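You operate a simulated robot arm through the tools that you are given. There is no shell and no other tool. Be economical: measure what you need, move in short steps, check, and stop when the job is done.

You run a simulated robot arm. Do the job below in one go: nothing can be reset, and whatever is moved stays where it is left.

Task
Fetch the green cloth and set it on the door end of the side counter. Then shut the sliding door two. Then turn the temperature dial to 6 degrees. Then open the cool cabinet door, take the cold pack from the door end of the side counter and leave it on the lower shelf of the cool cabinet and shut the door again. Then turn the pump dial to 10 ml. Then open the tubing drawer, take the white box and leave it inside, then shut the drawer. Then open the stoppers drawer, take the yellow stopper from the inside of the stoppers drawer and put it on top of the blue-footed cylinder, then shut the drawer. The order counts.

It is judged by the outcome, as a careful person would: the job done as asked, and still so three seconds after it is handed in. It fails if anything else is knocked over, pushed out of place, dropped, spilled or broken. A push-on lid holds only when it is set on centred and level and pressed home; a screw cap is set on level and turned clockwise until tight. Flat cloth is picked up by pressing the open fingertips on it (5 to 10 N) and closing them slowly along it; thin cloth reads only 2 to 8 mm in the jaws.

Robot
A 6-joint arm with a two-finger parallel gripper on a trunk, on a base that drives. Base frame: it is fixed to the floor where the robot stands at the start and does not move with it; the origin is under the middle of the robot, x ahead of it, y to its left, z up. Lengths are in mm, angles in degrees, forces in N, time in s.
With the tool pointing down near the work surface it reaches from about 300 to 700 mm from the robot's upright axis, wherever it stands. Its first joint turns from -166.0 to 166.0 degrees. Places, roughly: blue-footed cylinder [-4250, 1000, 1250]; cold pack (13x6x3 cm) [400, -500, 900]; cool cabinet door [300, -600, 400]; door end of the side counter [500, -600, 900]; green cloth (10x7x3 cm) [500, -100, 900]; lower shelf of the cool cabinet [500, -600, 300]; pump dial [-800, -1600, 900]; sliding door two [300, -100, 400]; stoppers drawer [-1700, -1600, 700]; t drawer [-700, -1600, 600]; temperature dial [300, -400, 800]; tubing drawer [-700, -1600, 700]; white box [-500, -2000, 1000]; yellow stopper (4x3x5 cm) [-1800, -1600, 700]. Payload 4.1 kg.
The TCP is the grasp point between the finger pads, 23 mm short of the fingertips. In the tool frame z runs along the fingers and y along their closing line. Largest opening 94 mm; finger width 38, thickness 10; the body of the gripper, 54 by 96 mm, starts 39 mm behind the TCP.
Orientation is that of the tool frame in the base frame, as [roll, pitch, yaw] about the fixed x, y, z axes, in that order (R = Rz(yaw) Ry(pitch) Rx(roll)). With the fingers straight down and closing along the base's y, the tool's x points along the base's -x, its y along +y and its z along -z.

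Tools
- The arm moves only by the tool play_rows. Its argument "steps" is a list of rows, each an object (a shift or turn left out is 0, a gripper value left out holds the last) with "translation": the shift along the tool's x, y, z in mm, a list of three; "angular": the turn, a rotation vector about the tool's x, y, z in rad, a list of three; "claw": the closure, from 0 (fully open) to 1 (shut). In form: [{"translation": [tx, ty, tz], "angular": [wx, wy, wz], "claw": claw}, ...]. A call has 1 to 10 rows; each row shifts and turns the commanded pose from where the row before left it, along the tool's axes as they then stand. Rows are played at 5 a second. More than 50 mm and 8.6 degrees between two rows, or a gripper value outside its range, and nothing of the call is played. A pose out of reach is approached as far as the arm can. The call stops where the force on the tool passes 40 N (or 10 N more than at its start, if that is more) or the arm is blocked; 0.2 s more then pass. Each finger travels about 45 mm/s and halts on what it meets, pressing with about 40 N; the grip force reading is that of the motor and also rises with nothing between the fingers. The clock runs only during rows and for 0.2 s after the last one: add rows that do not move to give the fingers time. It gives the time, the measured TCP pose, the force on the tool (base axes), the opening and the grip force at its end, in the units of the frame above (readings bear some noise), with the torque about the TCP (base axes, N m) and any sound that the robot's microphone picked up.
- Cameras (640 x 400 px; columns grow to the right, rows downward): "scene" is now at [-15.6, 102.9, 1457.5]; the picture's right is [-0.85, -0.53, 0.00], its down [-0.39, 0.63, -0.67] and it looks along [0.36, -0.57, -0.74] (base axes); focal length 255 px, centre (320, 200). "wrist" rides on the gripper at [86, 16, -74] in the tool frame; the picture's right is [-0.18, 0.98, 0.00], its down [-0.58, -0.11, -0.81] and it looks along [-0.79, -0.15, 0.59] (tool axes); focal length 243 px, centre (320, 200). There is no depth. A picture from a camera that has moved, and an enlarged one, comes with that camera's place and axes in the base frame and with its lens.
- grab_frame(camera): a new picture of that camera. The clock stands still meanwhile.
- move_column(by): slides the trunk up (or, below 0, down) by that many mm; the arm and the scene camera ride with it, the base frame stays. It gives what a move gives, with no picture.
- base_move(legs): drives the robot by 1 to 6 legs, each [ahead, turn to the left] in mm and degrees, along the robot's own axes; the way and the turn of a leg run together, so that a leg with both is an arc; at most 1500 mm and 180 degrees a leg. The arm and the cameras ride along, it lands a little off, and it stops where it bumps. It gives what a move gives.
- head_to(pan, tilt): turns the head with the scene camera to pan (to the left, within 155 degrees either way) and tilt (down, from -29 to 69), counted from straight ahead of the robot. It gives what a move gives.
- inspect(camera, box): a new picture of the part [left, top, right, bottom] of that camera's present view, enlarged. The clock stands still meanwhile.
- hand_in(): hands the job in; it is judged then, once.

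Work in short steps. Places have to be worked out from the pictures, the camera data and where the tool is seen: move nearer, look again, correct. Check each grasp and each placing, and mend what went wrong. You have 493 turns and 254 pictures in all, those below and enlarged ones among them. Open the gripper and draw the arm clear of the work before you hand the job in, unless the task says otherwise; then end with one line.

The tools are called by a JSON object that holds its "name" and its "arguments". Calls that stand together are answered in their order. play_rows: Moves the arm, as the interface text tells. Its arguments: {"type":"object","properties":{"steps":{"type":"array","items":{"type":"object","properties":{"translation":{"type":"array","items":{"type":"number"}},"angular":{"type":"array","items":{"type":"number"}},"claw":{"type":"number"}}}}},"required":["steps"]} The other tools are called the same way: move_column (by) slides the trunk up or down; base_move (legs) drives the base; head_to (pan, tilt) turns the head that bears the scene camera; grab_frame (camera) takes a picture; inspect (camera, box) takes an enlarged picture of a part of a camera's view; hand_in () hands the job in.

At the start:

```text
clock: 0.0
position: [208.5, -400.4, 1093.8]
tool_rot: [-180.0, 0.0, -179.9]
contact_force: [-0.9, -0.1, -0.1]
torque: [-0.03, 0.0, -0.04]
grip_width: 93.8
gripper_force: 0.1
trunk travel left (down, up): [-425.0, 165.0]
robot x, y, heading: [1.7, 4.0, 0.0]
head pan, tilt: [-57.9, 48.0]
```

scene: 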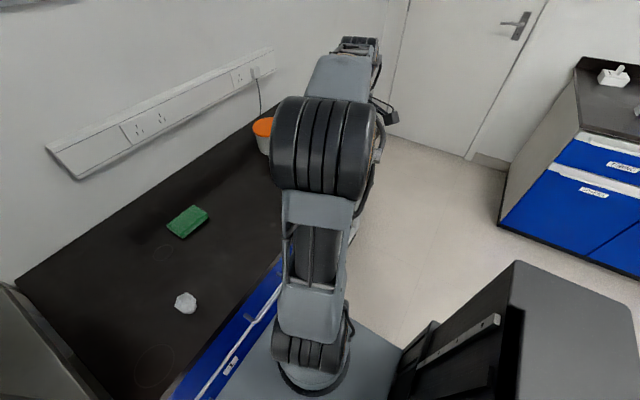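
wrist: 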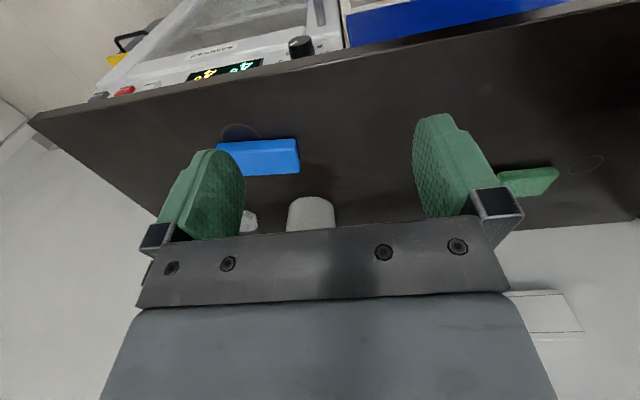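

I'll start by looking at the counter ahead from the scene camera and the wrist.

{"name": "head_to", "arguments": {"pan": -25, "tilt": 50}}

{"name": "grab_frame", "arguments": {"camera": "scene"}}

{"name": "inspect", "arguments": {"camera": "wrist", "box": [80, 0, 400, 200]}}

```text
clock: 1.0
position: [208.5, -400.2, 1094.2]
tool_rot: [180.0, 0.0, -180.0]
contact_force: [0.2, 0.2, -0.4]
torque: [0.01, -0.02, -0.05]
grip_width: 94.3
gripper_force: 0.1
trunk travel left (down, up): [-425.0, 165.0]
robot x, y, heading: [-2.7, 4.6, 0.1]
head pan, tilt: [-25.0, 50.0]
```

```text
251 pictures are left
camera scene: at [12.3, 137.1, 1454.8], right [-0.42, -0.91, 0.0], down [-0.69, 0.32, -0.64], along [0.58, -0.27, -0.77], focal length 255 px, centre (320, 200)
```

scene: 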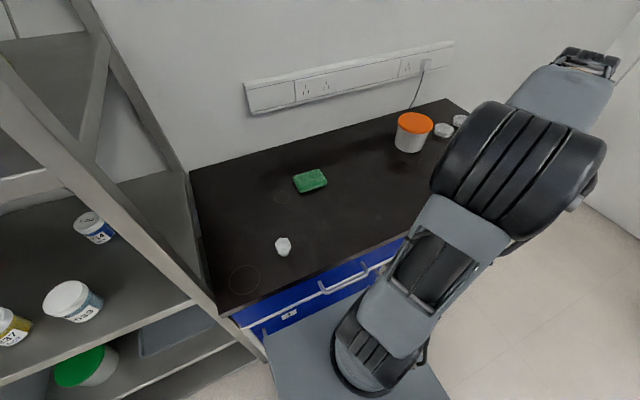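

```text
2.00 times, centred on (240, 100) of wrist
camera zoom: at [121.5, -383.6, 1168.8], right [0.18, 0.98, 0.0], down [0.58, -0.11, 0.81], along [0.79, -0.15, -0.59], focal length 485 px, centre (480, 400)
```

zoom: 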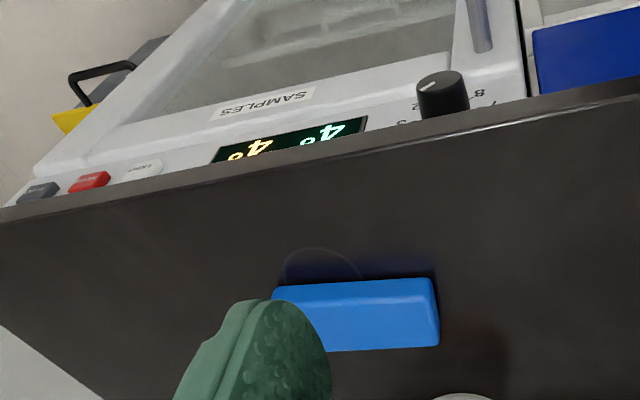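

Triangulating both views puts the cloth near (530,-70), top about 880. I move over toward it at present height.

{"name": "play_rows", "arguments": {"steps": [{"translation": [-27, 33, 0]}, {"translation": [-27, 33, 0]}, {"translation": [-27, 33, 0]}, {"translation": [-27, 33, 0]}, {"translation": [-27, 33, 0]}, {"translation": [-27, 33, 0]}, {"translation": [-27, 33, 0]}, {"translation": [-27, 33, 0]}, {"translation": [-27, 33, 0]}, {"translation": [-27, 33, 0]}]}}

{"name": "grab_frame", "arguments": {"camera": "wrist"}}

{"name": "grab_frame", "arguments": {"camera": "scene"}}

```text
clock: 3.2
position: [479.9, -70.1, 1093.9]
tool_rot: [-179.9, 0.0, 179.9]
contact_force: [0.0, 0.5, -0.3]
torque: [0.0, 0.01, 0.0]
grip_width: 94.0
gripper_force: 0.1
trunk travel left (down, up): [-425.0, 165.0]
robot x, y, heading: [1.1, 5.2, 0.1]
head pan, tilt: [-25.0, 50.0]
```

```text
249 pictures are left
camera wrist: at [392.9, -53.6, 1169.4], right [0.18, 0.98, 0.0], down [0.58, -0.11, 0.81], along [0.79, -0.15, -0.59], focal length 243 px, centre (320, 200)
```

wrist: 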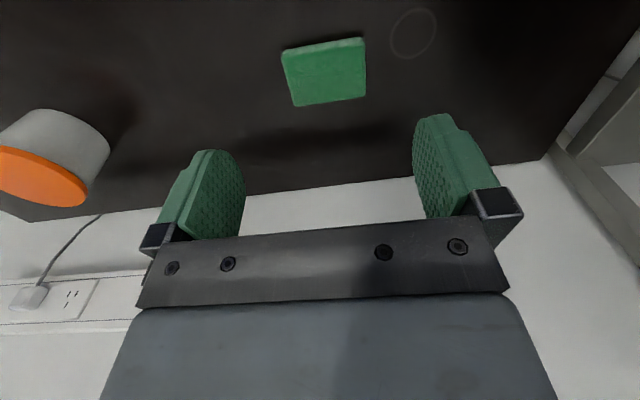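

```text
248 pictures are left
camera scene: at [12.5, 137.4, 1454.7], right [-0.42, -0.91, 0.0], down [-0.69, 0.32, -0.64], along [0.58, -0.27, -0.77], focal length 255 px, centre (320, 200)
```

scene: 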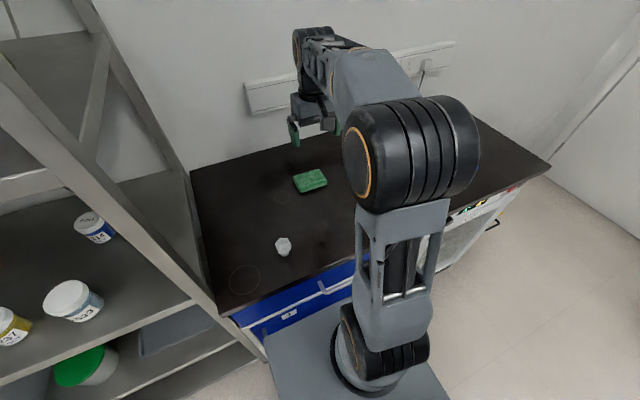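

Cloth is about 92 (y) × 66 (x) mm, centre (538,-73). I turn the gripper 90° to close along x and centre over it.

{"name": "play_rows", "arguments": {"steps": [{"translation": [-29, -1, 0], "angular": [0, 0, 0]}, {"translation": [-29, -1, 0]}, {"angular": [0, 0, 0.149]}, {"angular": [0, 0, 0.149]}, {"angular": [0, 0, 0.149]}, {"angular": [0, 0, 0.149]}, {"angular": [0, 0, 0.149]}, {"angular": [0, 0, 0.149]}, {"angular": [0, 0, 0.149]}, {"angular": [0, 0, 0.149]}]}}

{"name": "play_rows", "arguments": {"steps": [{"angular": [0, 0, 0.149]}, {"angular": [0, 0, 0.149]}, {"translation": [0, 0, 45], "angular": [0, 0, 0.08]}, {"translation": [0, 0, 45]}]}}

{"name": "grab_frame", "arguments": {"camera": "wrist"}}

```text
clock: 5.4
position: [536.1, -71.7, 1093.6]
tool_rot: [180.0, 0.0, 111.5]
contact_force: [-0.3, -0.7, 0.3]
torque: [0.01, -0.02, -0.03]
grip_width: 94.2
gripper_force: 0.1
trunk travel left (down, up): [-425.0, 165.0]
robot x, y, heading: [0.3, 4.0, 0.0]
head pan, tilt: [-25.0, 50.0]
```

```text
clock: 6.4
position: [538.2, -73.3, 1003.9]
tool_rot: [-180.0, 0.0, 90.0]
contact_force: [-0.9, 0.8, -0.2]
torque: [0.01, 0.02, -0.02]
grip_width: 93.9
gripper_force: 0.0
trunk travel left (down, up): [-425.0, 165.0]
robot x, y, heading: [-0.2, 3.2, 0.1]
head pan, tilt: [-25.0, 50.0]
```

```text
247 pictures are left
camera wrist: at [553.6, 13.5, 1078.0], right [0.98, -0.18, 0.0], down [-0.11, -0.58, 0.81], along [-0.15, -0.79, -0.59], focal length 243 px, centre (320, 200)
```

wrist: 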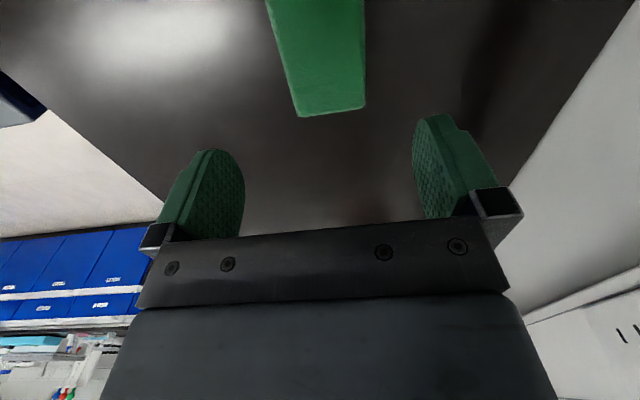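

Alignment is right; cloth top ≈ 880. I go down carefully to TCP 882 and close.

{"name": "play_rows", "arguments": {"steps": [{"translation": [0, 0, 40]}, {"translation": [0, 0, 40]}, {"translation": [0, 0, 25]}, {"translation": [0, 0, 17]}, {}, {"claw": 0.3}, {"claw": 0.6}, {"claw": 0.9}, {}, {}]}}

{"name": "grab_frame", "arguments": {"camera": "wrist"}}

```text
clock: 7.9
position: [536.9, -72.8, 882.2]
tool_rot: [179.8, 0.0, 90.1]
contact_force: [-1.1, -0.1, 13.1]
torque: [0.25, 0.5, 0.13]
grip_width: 64.7
gripper_force: 14.6
trunk travel left (down, up): [-425.0, 165.0]
robot x, y, heading: [0.7, 2.5, 0.0]
head pan, tilt: [-25.0, 50.0]
stopped in row 7: the force on the tool passed its limit at 60 N (the readings are from after the stop); the commanded pose is now the measured one
```

```text
246 pictures are left
camera wrist: at [552.2, 15.2, 957.7], right [0.98, -0.18, 0.0], down [-0.11, -0.58, 0.81], along [-0.15, -0.79, -0.59], focal length 243 px, centre (320, 200)
```

wrist: 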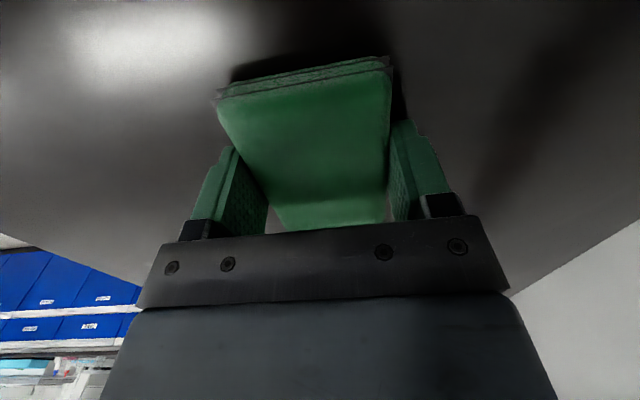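

Fingers have met the cloth, with some upward force (tips likely near the counter). I raise 3 mm and continue closing.

{"name": "play_rows", "arguments": {"steps": [{"translation": [0, 0, -3], "claw": 0.4}, {"claw": 0.6}, {"claw": 0.8}, {}, {}]}}

```text
clock: 9.1
position: [537.1, -72.1, 883.7]
tool_rot: [-180.0, -0.1, 90.0]
contact_force: [-0.1, 0.3, 0.5]
torque: [-0.01, -0.01, -0.03]
grip_width: 64.0
gripper_force: 40.0
trunk travel left (down, up): [-425.0, 165.0]
robot x, y, heading: [0.8, 5.1, 0.1]
head pan, tilt: [-25.0, 50.0]
```

Gripped at 64 mm. Lift and check, and view the door end.

{"name": "play_rows", "arguments": {"steps": [{"translation": [0, 0, -30]}, {"translation": [0, 0, -40]}, {"translation": [0, 0, -40]}, {"translation": [0, 0, -40]}, {"translation": [0, 0, -40]}]}}

{"name": "grab_frame", "arguments": {"camera": "wrist"}}

{"name": "head_to", "arguments": {"pan": -50, "tilt": 40}}

{"name": "grab_frame", "arguments": {"camera": "scene"}}

```text
clock: 10.3
position: [536.3, -71.6, 1074.2]
tool_rot: [-180.0, 0.0, 90.1]
contact_force: [0.4, 0.1, -0.6]
torque: [0.0, -0.02, 0.03]
grip_width: 64.0
gripper_force: 40.0
trunk travel left (down, up): [-425.0, 165.0]
robot x, y, heading: [-5.8, 0.9, -0.1]
head pan, tilt: [-25.0, 50.0]
```

```text
245 pictures are left
camera wrist: at [552.6, 14.6, 1148.5], right [0.98, -0.18, 0.0], down [-0.11, -0.58, 0.81], along [-0.15, -0.79, -0.59], focal length 243 px, centre (320, 200)
```

wrist: 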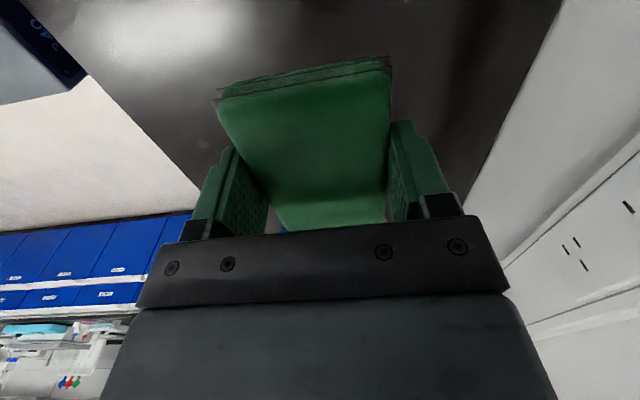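

```text
clock: 11.2
position: [537.5, -73.0, 1073.2]
tool_rot: [-180.0, 0.0, 90.0]
contact_force: [0.3, 0.0, -1.4]
torque: [0.0, -0.01, -0.03]
grip_width: 63.9
gripper_force: 39.6
trunk travel left (down, up): [-425.0, 165.0]
robot x, y, heading: [2.2, 3.4, 0.2]
head pan, tilt: [-50.0, 40.0]
```

```text
244 pictures are left
camera scene: at [-2.8, 104.7, 1468.9], right [-0.77, -0.64, 0.0], down [-0.41, 0.49, -0.77], along [0.49, -0.59, -0.64], focal length 255 px, centre (320, 200)
```

scene: 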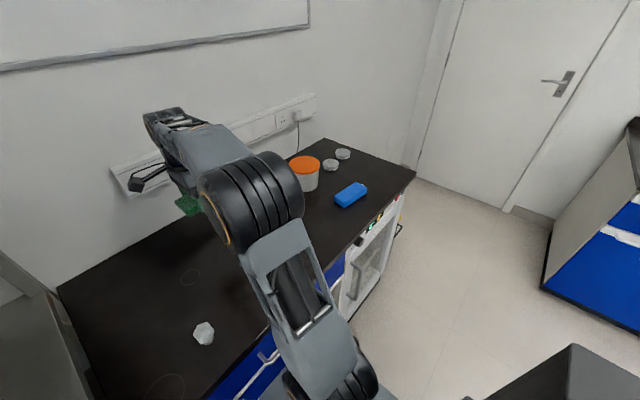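

The cloth is held. The door end has a free spot around (460,-660), out of reach from here, so I need to shift the base; first I look around for obstacles.

{"name": "head_to", "arguments": {"pan": -110, "tilt": 40}}

{"name": "grab_frame", "arguments": {"camera": "scene"}}

{"name": "head_to", "arguments": {"pan": 150, "tilt": 30}}

{"name": "grab_frame", "arguments": {"camera": "scene"}}

{"name": "head_to", "arguments": {"pan": 70, "tilt": 30}}

{"name": "grab_frame", "arguments": {"camera": "scene"}}

```text
clock: 12.5
position: [536.8, -72.3, 1073.2]
tool_rot: [-180.0, 0.0, 90.0]
contact_force: [-0.5, -0.2, -0.5]
torque: [-0.02, -0.01, -0.01]
grip_width: 64.2
gripper_force: 40.1
trunk travel left (down, up): [-425.0, 165.0]
robot x, y, heading: [6.0, -2.9, 0.0]
head pan, tilt: [-110.0, 40.0]
```

```text
243 pictures are left
camera scene: at [-86.5, 89.9, 1468.9], right [-0.94, 0.34, 0.0], down [0.22, 0.6, -0.77], along [-0.26, -0.72, -0.64], focal length 255 px, centre (320, 200)
```

scene: 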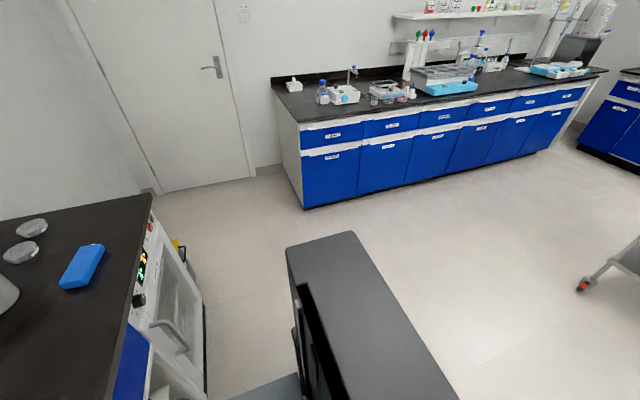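

```text
clock: 16.1
position: [536.8, -71.6, 1073.2]
tool_rot: [180.0, 0.0, 89.9]
contact_force: [-0.2, 0.2, -0.5]
torque: [-0.03, 0.02, 0.01]
grip_width: 64.1
gripper_force: 39.8
trunk travel left (down, up): [-425.0, 165.0]
robot x, y, heading: [-0.6, 3.6, 0.1]
head pan, tilt: [150.0, 30.0]
```

```text
242 pictures are left
camera scene: at [-135.8, 215.1, 1484.3], right [0.5, 0.87, 0.0], down [0.43, -0.25, -0.87], along [-0.75, 0.43, -0.5], focal length 255 px, centre (320, 200)
```

scene: 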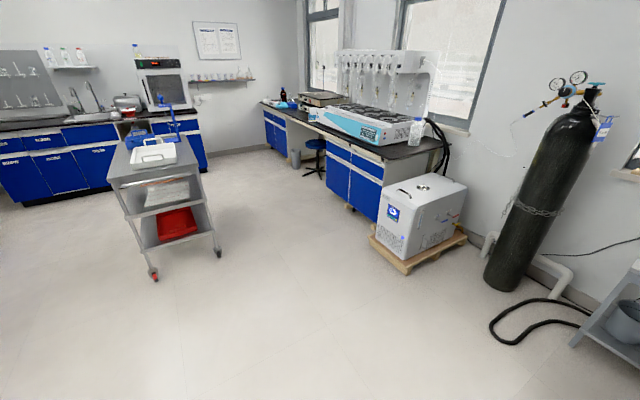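

```text
clock: 17.7
position: [537.0, -72.0, 1072.7]
tool_rot: [180.0, 0.1, 90.2]
contact_force: [-0.8, 0.1, -0.2]
torque: [0.04, 0.03, 0.02]
grip_width: 64.3
gripper_force: 40.5
trunk travel left (down, up): [-425.0, 165.0]
robot x, y, heading: [-0.3, 4.1, -0.2]
head pan, tilt: [70.0, 30.0]
```

```text
241 pictures are left
camera scene: at [-26.6, 254.8, 1484.3], right [0.94, -0.34, 0.0], down [-0.17, -0.47, -0.87], along [0.3, 0.81, -0.5], focal length 255 px, centre (320, 200)
```

scene: 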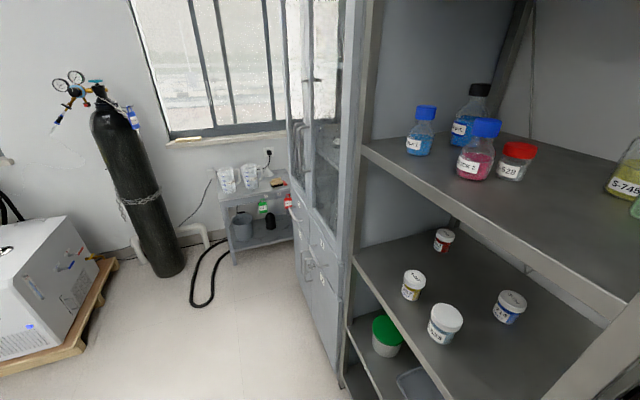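

Grey box is the robot's own trunk; the floor behind and to the right is free. I back up, turn right, and drive along the counter to the door end.

{"name": "base_move", "arguments": {"legs": [[-150, 0], [0, -90], [450, 0]]}}

{"name": "head_to", "arguments": {"pan": 70, "tilt": 50}}

{"name": "grab_frame", "arguments": {"camera": "scene"}}

```text
clock: 25.1
position: [-217.7, -975.2, 1072.6]
tool_rot: [-180.0, 0.0, 0.5]
contact_force: [0.3, -0.3, -1.6]
torque: [-0.01, -0.01, 0.0]
grip_width: 64.1
gripper_force: 39.8
trunk travel left (down, up): [-425.0, 165.0]
robot x, y, heading: [-148.5, -436.2, -89.6]
head pan, tilt: [70.0, 30.0]
```

```text
clock: 25.9
position: [-217.3, -974.5, 1072.7]
tool_rot: [179.9, 0.0, 0.4]
contact_force: [-0.2, -0.3, 0.4]
torque: [0.02, 0.0, 0.03]
grip_width: 64.0
gripper_force: 40.4
trunk travel left (down, up): [-425.0, 165.0]
robot x, y, heading: [-147.2, -434.9, -89.6]
head pan, tilt: [70.0, 50.0]
```

```text
240 pictures are left
camera scene: at [94.1, -400.5, 1454.8], right [-0.34, -0.94, 0.0], down [-0.72, 0.26, -0.64], along [0.61, -0.22, -0.77], focal length 255 px, centre (320, 200)
```

scene: 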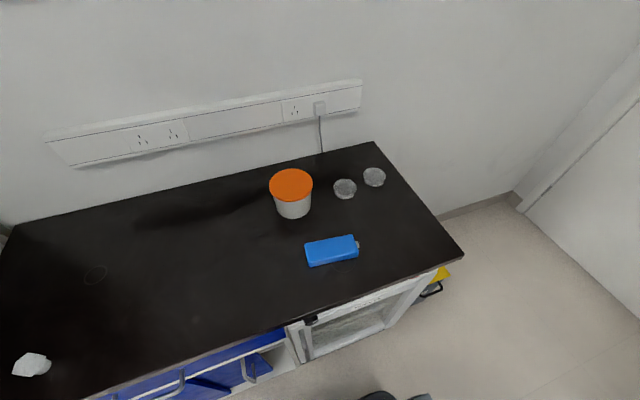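

Free spot chosen at (450,-690), between cold pack, discs and edge. Moving the arm there at height.

{"name": "play_rows", "arguments": {"steps": [{"translation": [44.5, -19, 0]}, {"translation": [44.5, -19, 0]}, {"translation": [44.5, -19, 0]}, {"translation": [44.5, -19, 0]}, {"translation": [44.5, -19, 0]}, {"translation": [44.5, -19, 0]}, {"translation": [44.5, -19, 0]}, {"translation": [44.5, -19, 0]}]}}

{"name": "play_rows", "arguments": {"steps": [{"translation": [44.5, -19, 0]}, {"translation": [44.5, -19, 0]}, {"translation": [44.5, -19, 0]}, {"translation": [44.5, -19, 0]}, {"translation": [44.5, -19, 0]}, {"translation": [44.5, -19, 0]}, {"translation": [44.5, -19, 0]}]}}

{"name": "grab_frame", "arguments": {"camera": "scene"}}

{"name": "grab_frame", "arguments": {"camera": "wrist"}}

```text
clock: 27.7
position: [137.4, -819.9, 1073.3]
tool_rot: [180.0, 0.1, 0.5]
contact_force: [0.7, 0.1, -0.3]
torque: [-0.04, -0.05, 0.02]
grip_width: 64.0
gripper_force: 39.8
trunk travel left (down, up): [-425.0, 165.0]
robot x, y, heading: [-148.2, -437.6, -89.5]
head pan, tilt: [70.0, 50.0]
```

```text
clock: 29.3
position: [429.1, -677.2, 1066.5]
tool_rot: [180.0, 0.0, 0.5]
contact_force: [-0.9, -0.1, 1.1]
torque: [-0.03, -0.04, -0.03]
grip_width: 64.0
gripper_force: 39.8
out of reach, approached as far as the arm can: row 7
trunk travel left (down, up): [-425.0, 165.0]
robot x, y, heading: [-146.2, -434.9, -89.3]
head pan, tilt: [70.0, 50.0]
```

```text
239 pictures are left
camera scene: at [93.0, -399.1, 1455.0], right [-0.33, -0.94, 0.0], down [-0.72, 0.26, -0.64], along [0.61, -0.22, -0.77], focal length 255 px, centre (320, 200)
```

scene: 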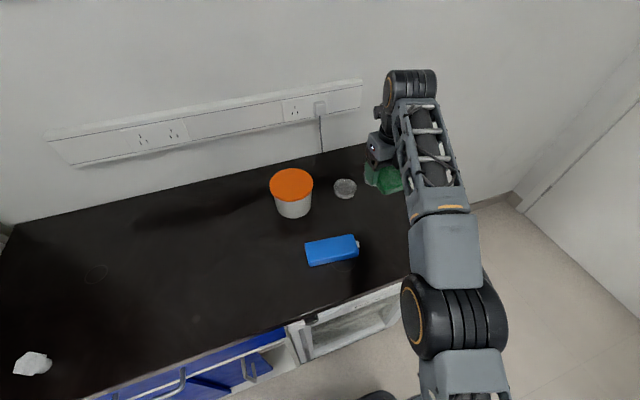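

```text
238 pictures are left
camera wrist: at [515.5, -691.5, 1140.8], right [-0.18, -0.98, 0.0], down [-0.58, 0.1, 0.81], along [-0.79, 0.14, -0.59], focal length 243 px, centre (320, 200)
```

wrist: 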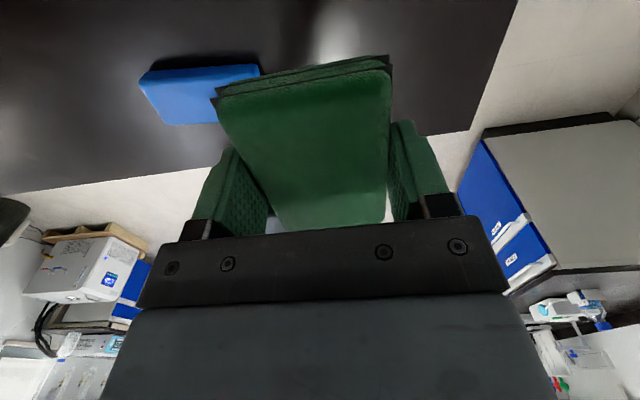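

Good spot: (429,-677), clear of everything. Lower to 886.

{"name": "play_rows", "arguments": {"steps": [{"translation": [0, 0, 40]}, {"translation": [0, 0, 40]}, {"translation": [0, 0, 40]}, {"translation": [0, 0, 40]}, {"translation": [0, 0, 16]}, {}]}}

```text
clock: 30.7
position: [430.7, -678.0, 891.0]
tool_rot: [-180.0, 0.1, 0.5]
contact_force: [-0.1, 0.4, -0.3]
torque: [-0.01, 0.03, -0.05]
grip_width: 64.1
gripper_force: 39.7
trunk travel left (down, up): [-425.0, 165.0]
robot x, y, heading: [-150.1, -433.7, -89.7]
head pan, tilt: [70.0, 50.0]
```

{"name": "play_rows", "arguments": {"steps": [{"translation": [0, 0, 3]}, {"translation": [0, 0, 3]}, {}]}}

```text
clock: 31.5
position: [430.8, -678.4, 884.6]
tool_rot: [-180.0, 0.0, 0.5]
contact_force: [0.7, 0.3, 0.2]
torque: [-0.04, -0.03, 0.0]
grip_width: 64.1
gripper_force: 39.6
trunk travel left (down, up): [-425.0, 165.0]
robot x, y, heading: [-145.5, -438.2, -89.7]
head pan, tilt: [70.0, 50.0]
```

At lifting height minus a millimetre; I release here and lift away.

{"name": "play_rows", "arguments": {"steps": [{"translation": [0, 0, 1]}, {"claw": 0.2}, {"claw": 0.0}, {}, {}, {"translation": [0, 0, -40]}, {"translation": [0, 0, -45]}, {"translation": [0, 0, -45]}, {"translation": [0, 0, -45]}]}}

{"name": "grab_frame", "arguments": {"camera": "wrist"}}

```text
clock: 33.5
position: [431.7, -678.7, 1057.5]
tool_rot: [180.0, 0.2, 0.4]
contact_force: [0.4, 0.3, 0.0]
torque: [0.0, -0.02, -0.04]
grip_width: 93.9
gripper_force: 0.0
trunk travel left (down, up): [-425.0, 165.0]
robot x, y, heading: [-148.7, -436.2, -89.7]
head pan, tilt: [70.0, 50.0]
```

```text
237 pictures are left
camera wrist: at [518.6, -693.9, 1131.8], right [-0.18, -0.98, 0.0], down [-0.58, 0.1, 0.81], along [-0.8, 0.14, -0.59], focal length 243 px, centre (320, 200)
```

wrist: 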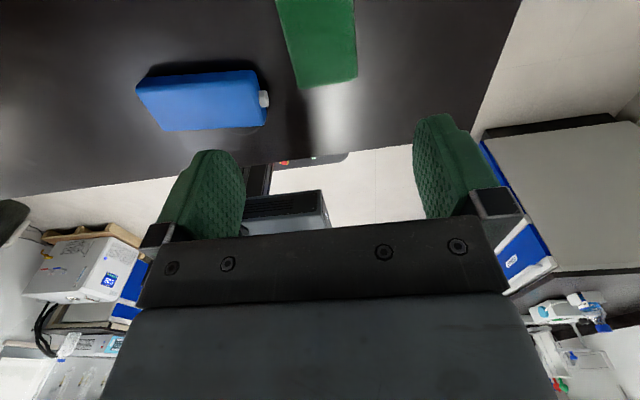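

Cloth is flat on the counter. I retract the arm and face the counter further back to view the sliding doors and the dial.

{"name": "play_rows", "arguments": {"steps": [{"translation": [-46, 12, 0]}, {"translation": [-46, 12, 0]}, {"translation": [-46, 12, 0]}, {"translation": [-46, 12, 0]}, {"translation": [-46, 12, 0]}, {"translation": [-46, 12, 0]}]}}

{"name": "base_move", "arguments": {"legs": [[-350, 0], [0, 90], [-300, 0]]}}

{"name": "head_to", "arguments": {"pan": -20, "tilt": 40}}

{"name": "grab_frame", "arguments": {"camera": "scene"}}

```text
clock: 34.9
position: [154.6, -754.0, 1056.7]
tool_rot: [-180.0, 0.0, 0.4]
contact_force: [0.4, 0.0, -0.6]
torque: [0.02, 0.03, 0.01]
grip_width: 93.9
gripper_force: 0.1
trunk travel left (down, up): [-425.0, 165.0]
robot x, y, heading: [-148.2, -438.0, -89.5]
head pan, tilt: [70.0, 50.0]
```

```text
clock: 42.7
position: [-128.3, 220.2, 1057.0]
tool_rot: [179.9, -0.1, 90.2]
contact_force: [-0.3, 0.7, 0.1]
torque: [-0.03, 0.05, 0.02]
grip_width: 93.9
gripper_force: 0.0
trunk travel left (down, up): [-425.0, 165.0]
robot x, y, heading: [-447.0, -80.7, 0.2]
head pan, tilt: [70.0, 50.0]
```

```text
clock: 44.3
position: [-128.8, 221.7, 1057.8]
tool_rot: [-180.0, 0.1, 90.3]
contact_force: [0.4, -0.2, 0.6]
torque: [0.02, 0.04, -0.01]
grip_width: 94.0
gripper_force: 0.0
trunk travel left (down, up): [-425.0, 165.0]
robot x, y, heading: [-446.7, -78.5, 0.2]
head pan, tilt: [-20.0, 40.0]
```

```text
236 pictures are left
camera scene: at [-425.9, 57.7, 1468.9], right [-0.34, -0.94, 0.0], down [-0.6, 0.22, -0.77], along [0.72, -0.26, -0.64], focal length 255 px, centre (320, 200)
```

scene: 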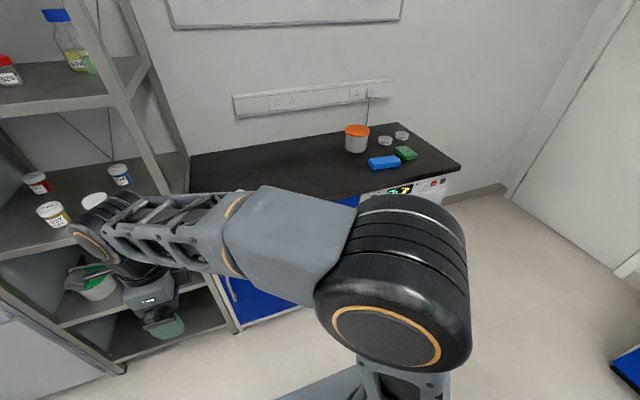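

The arm blocks the view; swing it to the right side.

{"name": "play_rows", "arguments": {"steps": [{"translation": [-50, 5, 0]}, {"translation": [-50, 5, 0]}, {"translation": [-50, 5, 0]}, {"translation": [-50, 5, 0]}, {"translation": [-50, 0, 0]}, {"translation": [-50, 0, 0]}, {"translation": [-50, 0, 0]}, {"translation": [-50, 0, 0]}, {"translation": [-50, 0, 0]}, {"translation": [-50, 0, 0]}]}}

{"name": "play_rows", "arguments": {"steps": [{"translation": [-50, -10, 0]}, {"translation": [-50, -10, 0]}, {"translation": [-50, -10, 0]}, {"translation": [-50, -20, 0]}]}}

{"name": "grab_frame", "arguments": {"camera": "scene"}}

```text
refused: row 1 steps farther than a row can; nothing moved
```

```text
refused: row 1 steps farther than a row can; nothing moved
```

```text
235 pictures are left
camera scene: at [-425.9, 57.7, 1468.9], right [-0.34, -0.94, 0.0], down [-0.6, 0.22, -0.77], along [0.72, -0.26, -0.64], focal length 255 px, centre (320, 200)
```

scene: 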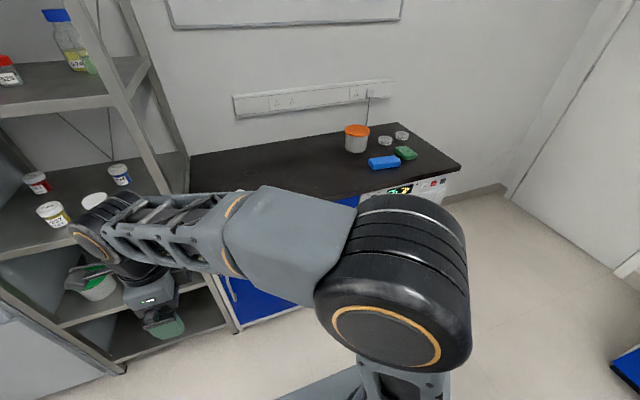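

Steps slightly too long; retry with shorter ones.

{"name": "play_rows", "arguments": {"steps": [{"translation": [-48, 5, 0]}, {"translation": [-48, 5, 0]}, {"translation": [-48, 5, 0]}, {"translation": [-48, 5, 0]}, {"translation": [-49, 0, 0]}, {"translation": [-49, 0, 0]}, {"translation": [-49, 0, 0]}, {"translation": [-49, 0, 0]}, {"translation": [-49, 0, 0]}, {"translation": [-49, 0, 0]}]}}

{"name": "play_rows", "arguments": {"steps": [{"translation": [-48, -10, 0]}, {"translation": [-48, -10, 0]}, {"translation": [-48, -10, 0]}, {"translation": [-45, -20, 0]}]}}

{"name": "grab_frame", "arguments": {"camera": "scene"}}

{"name": "grab_frame", "arguments": {"camera": "wrist"}}

```text
clock: 46.5
position: [-107.2, -264.9, 1055.0]
tool_rot: [180.0, 0.1, 90.2]
contact_force: [1.2, -0.3, -0.4]
torque: [0.01, -0.02, -0.01]
grip_width: 93.9
gripper_force: 0.0
trunk travel left (down, up): [-425.0, 165.0]
robot x, y, heading: [-449.5, -78.9, 0.0]
head pan, tilt: [-20.0, 40.0]
```

```text
clock: 47.5
position: [-154.7, -459.8, 1058.5]
tool_rot: [180.0, 0.0, 90.2]
contact_force: [-0.5, 0.1, -0.1]
torque: [0.0, 0.01, 0.01]
grip_width: 94.2
gripper_force: 0.1
trunk travel left (down, up): [-425.0, 165.0]
robot x, y, heading: [-446.9, -81.5, 0.0]
head pan, tilt: [-20.0, 40.0]
```

```text
234 pictures are left
camera scene: at [-425.9, 57.2, 1469.0], right [-0.34, -0.94, 0.0], down [-0.6, 0.22, -0.77], along [0.72, -0.26, -0.64], focal length 255 px, centre (320, 200)
```

scene: 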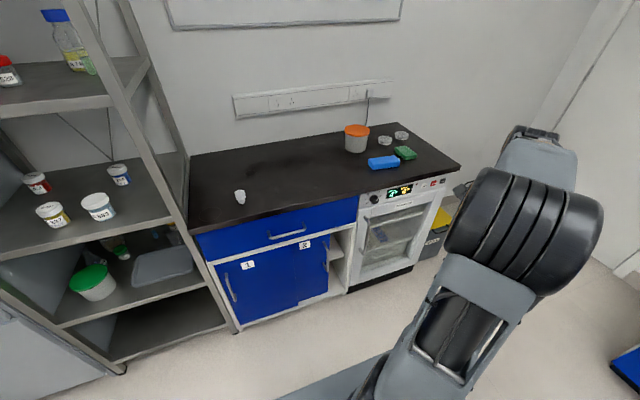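

```text
233 pictures are left
camera wrist: at [-139.6, -371.8, 1132.3], right [0.98, -0.18, 0.0], down [-0.11, -0.58, 0.81], along [-0.15, -0.79, -0.59], focal length 243 px, centre (320, 200)
```

wrist: 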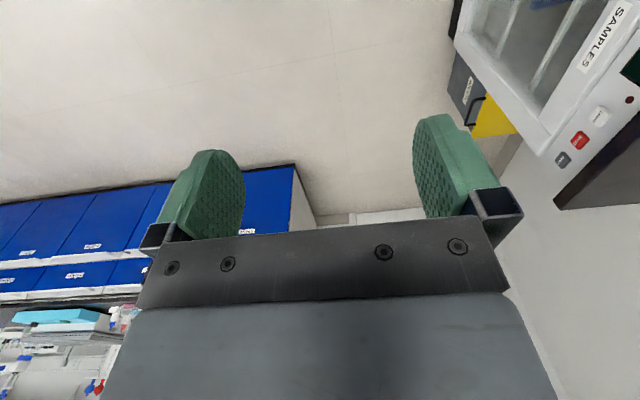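

{"name": "inspect", "arguments": {"camera": "scene", "box": [190, 160, 470, 335]}}

{"name": "inspect", "arguments": {"camera": "scene", "box": [260, 190, 360, 320]}}

{"name": "inspect", "arguments": {"camera": "scene", "box": [340, 160, 470, 295]}}

```text
2.29 times, centred on (330, 248) of scene
camera zoom: at [-425.9, 57.2, 1469.0], right [-0.34, -0.94, 0.0], down [-0.6, 0.22, -0.77], along [0.72, -0.26, -0.64], focal length 582 px, centre (297, 91)
```

zoom: 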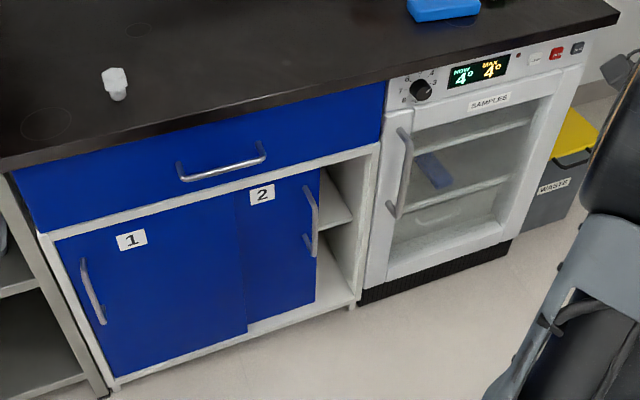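

```text
3.08 times, centred on (310, 255) of scene
camera zoom: at [-425.9, 57.2, 1469.0], right [-0.34, -0.94, 0.0], down [-0.6, 0.22, -0.77], along [0.72, -0.26, -0.64], focal length 784 px, centre (351, 31)
```

zoom: 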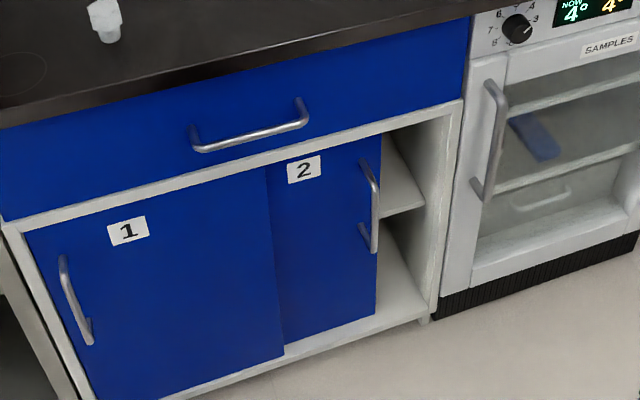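

```text
2.96 times, centred on (405, 228) of scene
camera zoom: at [-425.9, 57.2, 1469.0], right [-0.34, -0.94, 0.0], down [-0.6, 0.22, -0.77], along [0.72, -0.26, -0.64], focal length 755 px, centre (68, 118)
```

zoom: 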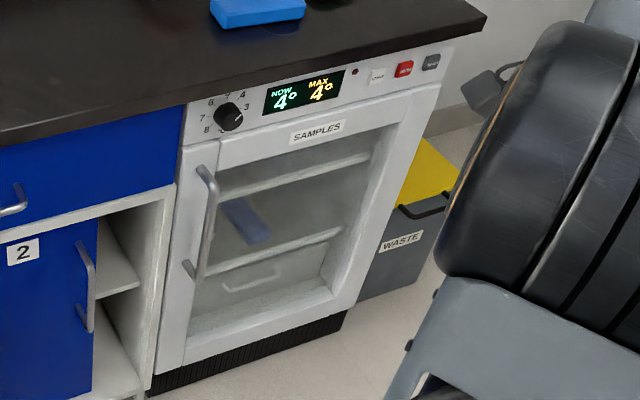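

Door 2 must slide right (−y) by ~105 mm via its vertical handle near (270,-230). I'll shift the base so that door, dial and cabinet are all in reach.

{"name": "base_move", "arguments": {"legs": [[0, -61], [280, 0], [0, 61]]}}

```text
clock: 54.8
position: [-11.5, -688.8, 1057.6]
tool_rot: [-180.0, 0.0, 91.4]
contact_force: [0.4, 0.6, -0.1]
torque: [-0.02, 0.03, -0.01]
grip_width: 93.9
gripper_force: 0.0
trunk travel left (down, up): [-425.0, 165.0]
robot x, y, heading: [-312.7, -315.0, 1.3]
head pan, tilt: [-20.0, 40.0]
```

Turn the tool to yaw 0, in front of the robot.

{"name": "play_rows", "arguments": {"steps": [{"angular": [0, 0, 0.149]}, {"angular": [0, 0, 0.149]}, {"angular": [0, 0, 0.149]}, {"angular": [0, 0, 0.149]}, {"angular": [0, 0, 0.149]}, {"angular": [0, 0, 0.149]}, {"angular": [0, 0, 0.149]}, {"angular": [0, 0, 0.149]}, {"angular": [0, 0, 0.149]}, {"angular": [0, 0, 0.149]}]}}

{"name": "play_rows", "arguments": {"steps": [{"angular": [0, 0, 0.104]}, {"translation": [5, -48, 0], "claw": 1}, {"translation": [5, -48, 0]}, {"translation": [5, -48, 0]}, {"translation": [5, -48, 0]}, {"translation": [5, -48, 0]}, {"translation": [5, -48, 0]}, {"translation": [5, -48, 0]}, {"translation": [5, -48, 0]}]}}

{"name": "play_rows", "arguments": {"steps": [{"angular": [0, 0.149, 0]}, {"angular": [0, 0.149, 0]}, {"angular": [0, 0.149, 0]}, {"angular": [0, 0.149, 0]}, {"angular": [0, 0.149, 0]}, {"angular": [0, 0.149, 0]}, {"angular": [0, 0.149, 0]}, {"angular": [0, 0.149, 0]}, {"angular": [0, 0.149, 0]}, {"angular": [0, 0.149, 0]}]}}

```text
clock: 57.0
position: [-9.8, -687.5, 1056.4]
tool_rot: [179.9, 0.1, 5.9]
contact_force: [-0.1, 0.5, -0.3]
torque: [-0.01, 0.02, 0.0]
grip_width: 94.0
gripper_force: 0.1
trunk travel left (down, up): [-425.0, 165.0]
robot x, y, heading: [-314.3, -315.0, 1.8]
head pan, tilt: [-20.0, 40.0]
```

```text
clock: 59.0
position: [26.5, -349.3, 1056.5]
tool_rot: [-179.8, 0.0, 0.4]
contact_force: [0.4, 0.1, -0.1]
torque: [-0.01, 0.0, 0.0]
grip_width: 0.1
gripper_force: 40.1
out of reach, approached as far as the arm can: row 9
trunk travel left (down, up): [-425.0, 165.0]
robot x, y, heading: [-315.0, -316.8, 1.5]
head pan, tilt: [-20.0, 40.0]
```

```text
clock: 61.2
position: [107.3, -370.5, 1151.0]
tool_rot: [178.0, -85.7, 1.8]
contact_force: [0.6, 0.0, 0.4]
torque: [0.0, 0.01, 0.01]
grip_width: 0.3
gripper_force: 40.1
out of reach, approached as far as the arm can: row 5, 6, 7, 8, 9, 10
trunk travel left (down, up): [-425.0, 165.0]
robot x, y, heading: [-310.7, -320.1, 1.3]
head pan, tilt: [-20.0, 40.0]
```

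Tool now points forward at (107,-370,1151). Lower the trunk.

{"name": "move_column", "arguments": {"by": -400}}

{"name": "play_rows", "arguments": {"steps": [{"angular": [0, 0.07, 0]}, {"translation": [0, 0, 30]}]}}

{"name": "grab_frame", "arguments": {"camera": "wrist"}}

{"name": "grab_frame", "arguments": {"camera": "scene"}}

```text
clock: 65.0
position: [114.3, -371.0, 740.4]
tool_rot: [-176.8, -83.7, -3.0]
contact_force: [0.3, -0.3, 0.2]
torque: [0.01, -0.02, -0.04]
grip_width: 0.0
gripper_force: 39.6
trunk travel left (down, up): [-25.0, 565.0]
robot x, y, heading: [-312.2, -316.3, 1.5]
head pan, tilt: [-20.0, 40.0]
```

```text
clock: 65.7
position: [142.2, -370.3, 758.5]
tool_rot: [167.8, -89.5, 12.2]
contact_force: [0.3, -0.9, 0.9]
torque: [0.01, 0.01, 0.03]
grip_width: 0.0
gripper_force: 39.8
out of reach, approached as far as the arm can: row 1
trunk travel left (down, up): [-25.0, 565.0]
robot x, y, heading: [-314.9, -317.5, 1.6]
head pan, tilt: [-20.0, 40.0]
```

```text
229 pictures are left
camera wrist: at [68.5, -385.5, 845.7], right [0.0, -0.98, -0.18], down [-0.81, 0.11, -0.58], along [0.59, 0.15, -0.8], focal length 243 px, centre (320, 200)
```

wrist: 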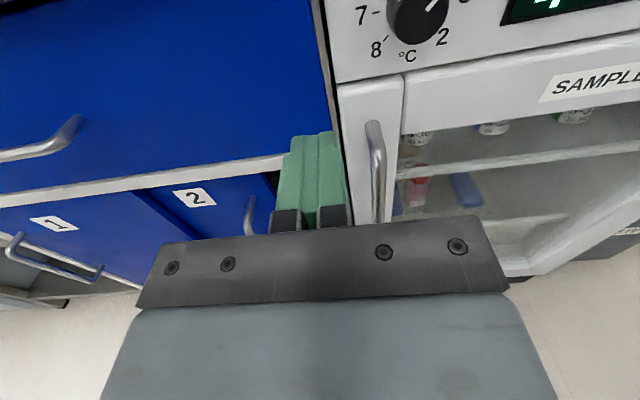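

```text
228 pictures are left
camera scene: at [-292.8, -178.1, 1068.4], right [-0.32, -0.95, 0.0], down [-0.61, 0.21, -0.77], along [0.73, -0.24, -0.64], focal length 255 px, centre (320, 200)
```

scene: 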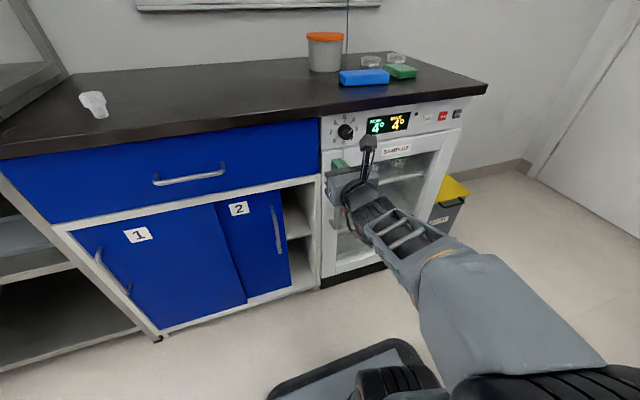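

The forward-pointing tool is ideal (x=+Z, y=−Y, z=+X). Handle 2 bar is at y≈-223, z 383–590. I go beside it on its left, z≈490.

{"name": "play_rows", "arguments": {"steps": [{"translation": [-38, -25, 5]}, {"translation": [-38, -25, 5]}, {"translation": [-38, -25, 5]}, {"translation": [-38, -25, 5]}, {"translation": [-38, -25, 5]}, {"translation": [-38, -25, 5]}, {"translation": [-38, -25, 5]}]}}

{"name": "grab_frame", "arguments": {"camera": "wrist"}}

{"name": "grab_frame", "arguments": {"camera": "scene"}}

```text
clock: 67.2
position: [170.2, -379.4, 524.7]
tool_rot: [179.5, -89.4, 1.2]
contact_force: [-0.3, -0.3, 0.0]
torque: [0.02, 0.05, 0.0]
grip_width: 0.2
gripper_force: 40.4
out of reach, approached as far as the arm can: row 1, 2, 3, 4, 5, 6, 7
trunk travel left (down, up): [-25.0, 565.0]
robot x, y, heading: [-312.8, -313.3, 1.6]
head pan, tilt: [-20.0, 40.0]
```

```text
227 pictures are left
camera wrist: at [97.6, -397.1, 612.6], right [0.01, -0.98, -0.18], down [-0.81, 0.1, -0.57], along [0.58, 0.15, -0.8], focal length 243 px, centre (320, 200)
```

wrist: 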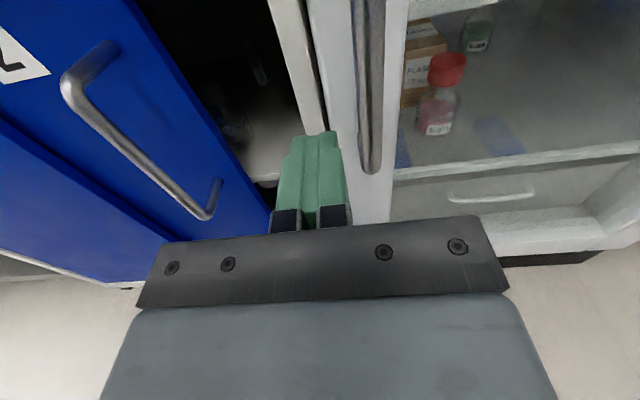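

```text
226 pictures are left
camera scene: at [-292.7, -178.1, 1069.0], right [-0.32, -0.95, 0.0], down [-0.61, 0.21, -0.77], along [0.73, -0.24, -0.64], focal length 255 px, centre (320, 200)
```

scene: 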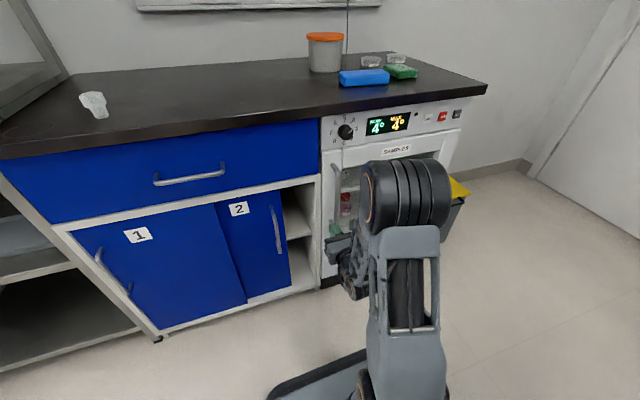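

Too close for the arm in this posture. I back the base 150 mm and try again.

{"name": "base_move", "arguments": {"legs": [[-150, 0]]}}

{"name": "play_rows", "arguments": {"steps": [{"translation": [0, -35, 0]}, {"translation": [0, -35, 0]}, {"translation": [0, -35, 0]}, {"translation": [0, -35, 0]}, {"translation": [0, -35, 0]}]}}

```text
clock: 68.6
position: [19.3, -384.5, 525.4]
tool_rot: [179.1, -89.3, 1.7]
contact_force: [0.1, 0.1, -0.2]
torque: [0.0, 0.02, -0.02]
grip_width: 0.1
gripper_force: 40.3
trunk travel left (down, up): [-25.0, 565.0]
robot x, y, heading: [-464.5, -318.7, 1.6]
head pan, tilt: [-20.0, 40.0]
```

```text
clock: 69.8
position: [13.2, -379.5, 525.3]
tool_rot: [179.6, -89.2, 1.4]
contact_force: [-0.5, 0.2, 0.8]
torque: [-0.02, -0.02, 0.02]
grip_width: 0.1
gripper_force: 39.6
out of reach, approached as far as the arm can: row 1, 2, 3, 4, 5
trunk travel left (down, up): [-25.0, 565.0]
robot x, y, heading: [-460.9, -320.2, 1.3]
head pan, tilt: [-20.0, 40.0]
```

Extend forward first, then left.

{"name": "play_rows", "arguments": {"steps": [{"translation": [0, 0, 40]}, {"translation": [0, 0, 40]}, {"translation": [0, 0, 40]}, {"translation": [0, 0, 40]}, {"translation": [0, -35, 0]}, {"translation": [0, -35, 0]}, {"translation": [0, -35, 0]}, {"translation": [0, -35, 0]}, {"translation": [0, -40, 0]}]}}

{"name": "grab_frame", "arguments": {"camera": "wrist"}}

```text
clock: 71.8
position: [148.3, -392.7, 542.9]
tool_rot: [-178.9, -89.1, 1.1]
contact_force: [0.4, -0.1, -0.8]
torque: [0.02, -0.01, -0.02]
grip_width: 0.1
gripper_force: 39.9
out of reach, approached as far as the arm can: row 1, 2, 3, 4, 5, 6, 7, 8, 9
trunk travel left (down, up): [-25.0, 565.0]
robot x, y, heading: [-463.3, -318.7, 1.4]
head pan, tilt: [-20.0, 40.0]
```

```text
225 pictures are left
camera wrist: at [76.6, -412.2, 631.9], right [0.04, -0.98, -0.18], down [-0.82, 0.08, -0.57], along [0.57, 0.17, -0.8], focal length 243 px, centre (320, 200)
```

wrist: 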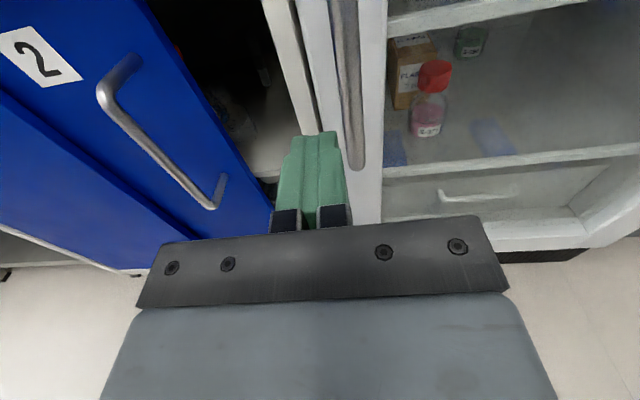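

The last wrist joint seems at its limit when reaching left of the robot. I move the base left (robot y≈-70) so the handle lies to the right.

{"name": "base_move", "arguments": {"legs": [[0, -90], [-270, 0], [0, 90]]}}

{"name": "grab_frame", "arguments": {"camera": "wrist"}}

```text
clock: 81.3
position: [140.7, -126.4, 543.9]
tool_rot: [-179.3, -89.3, 1.7]
contact_force: [-0.4, -0.7, 0.0]
torque: [0.01, -0.03, 0.01]
grip_width: 0.0
gripper_force: 40.1
trunk travel left (down, up): [-25.0, 565.0]
robot x, y, heading: [-473.0, -55.3, 1.4]
head pan, tilt: [-20.0, 40.0]
```

```text
224 pictures are left
camera wrist: at [69.2, -145.6, 632.1], right [0.04, -0.98, -0.18], down [-0.82, 0.08, -0.57], along [0.57, 0.17, -0.8], focal length 243 px, centre (320, 200)
```

wrist: 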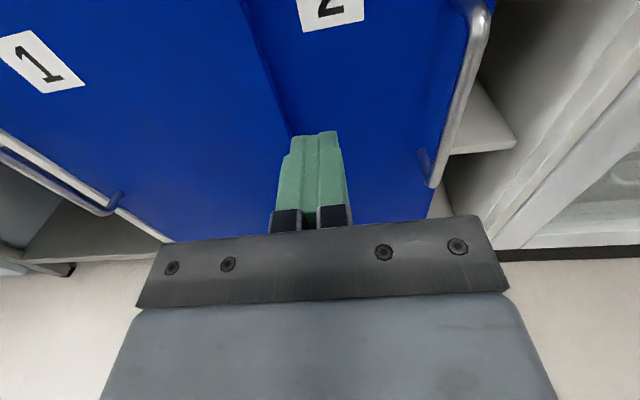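

Handle bar at about (252,-228). Position fingers left of it (y≈-190), z≈490, then advance to x≈250.

{"name": "play_rows", "arguments": {"steps": [{"translation": [-27, 32, 0]}, {"translation": [-27, 32, 0]}, {"translation": [0, 0, 35]}, {"translation": [0, 0, 35]}, {}]}}

{"name": "grab_frame", "arguments": {"camera": "wrist"}}

```text
clock: 82.5
position: [212.7, -188.1, 489.7]
tool_rot: [-179.0, -89.2, 1.3]
contact_force: [0.0, -0.9, -0.1]
torque: [0.03, -0.04, -0.02]
grip_width: 0.0
gripper_force: 40.5
trunk travel left (down, up): [-25.0, 565.0]
robot x, y, heading: [-471.1, -56.7, 1.5]
head pan, tilt: [-20.0, 40.0]
```

```text
223 pictures are left
camera wrist: at [140.5, -206.3, 577.4], right [0.04, -0.98, -0.18], down [-0.82, 0.08, -0.57], along [0.57, 0.17, -0.8], focal length 243 px, centre (320, 200)
```

wrist: 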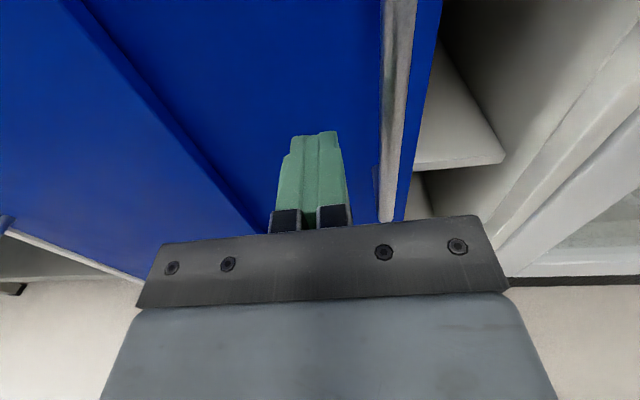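

Advance 35 mm, then push right.

{"name": "play_rows", "arguments": {"steps": [{"translation": [0, 0, 20]}, {"translation": [0, 0, 18]}, {}, {"translation": [0, 12, 0]}, {"translation": [0, 12, 0]}, {"translation": [0, 12, 0]}]}}

{"name": "grab_frame", "arguments": {"camera": "wrist"}}

```text
clock: 84.0
position: [251.3, -223.0, 487.8]
tool_rot: [-177.3, -89.1, -0.1]
contact_force: [-0.3, 0.8, -0.3]
torque: [-0.02, 0.0, 0.0]
grip_width: 0.0
gripper_force: 40.5
trunk travel left (down, up): [-25.0, 565.0]
robot x, y, heading: [-470.7, -54.2, 1.4]
head pan, tilt: [-20.0, 40.0]
```

```text
222 pictures are left
camera wrist: at [179.8, -241.0, 575.5], right [0.04, -0.98, -0.18], down [-0.82, 0.08, -0.57], along [0.57, 0.17, -0.8], focal length 243 px, centre (320, 200)
```

wrist: 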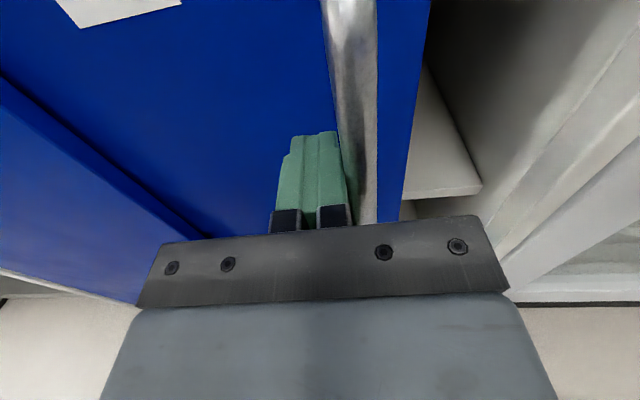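

Now about to touch; push in 15 mm steps.

{"name": "play_rows", "arguments": {"steps": [{"translation": [0, 15, 0]}, {"translation": [0, 15, 0]}, {"translation": [0, 15, 0]}, {"translation": [0, 15, 0]}, {"translation": [0, 15, 0]}]}}

{"name": "grab_frame", "arguments": {"camera": "wrist"}}

```text
clock: 85.2
position: [255.5, -297.0, 488.2]
tool_rot: [-178.4, -89.2, 0.6]
contact_force: [-1.1, 0.0, -0.6]
torque: [0.01, 0.02, 0.01]
grip_width: 0.0
gripper_force: 40.1
trunk travel left (down, up): [-25.0, 565.0]
robot x, y, heading: [-471.4, -52.7, 1.3]
head pan, tilt: [-20.0, 40.0]
```

```text
221 pictures are left
camera wrist: at [182.3, -315.3, 576.2], right [0.04, -0.98, -0.18], down [-0.82, 0.08, -0.57], along [0.57, 0.17, -0.8], focal length 243 px, centre (320, 200)
```

wrist: 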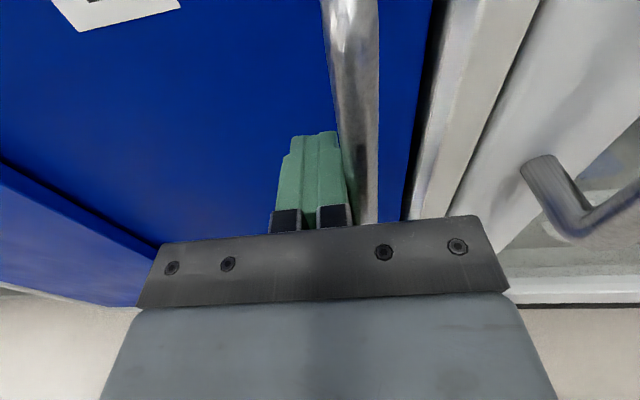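

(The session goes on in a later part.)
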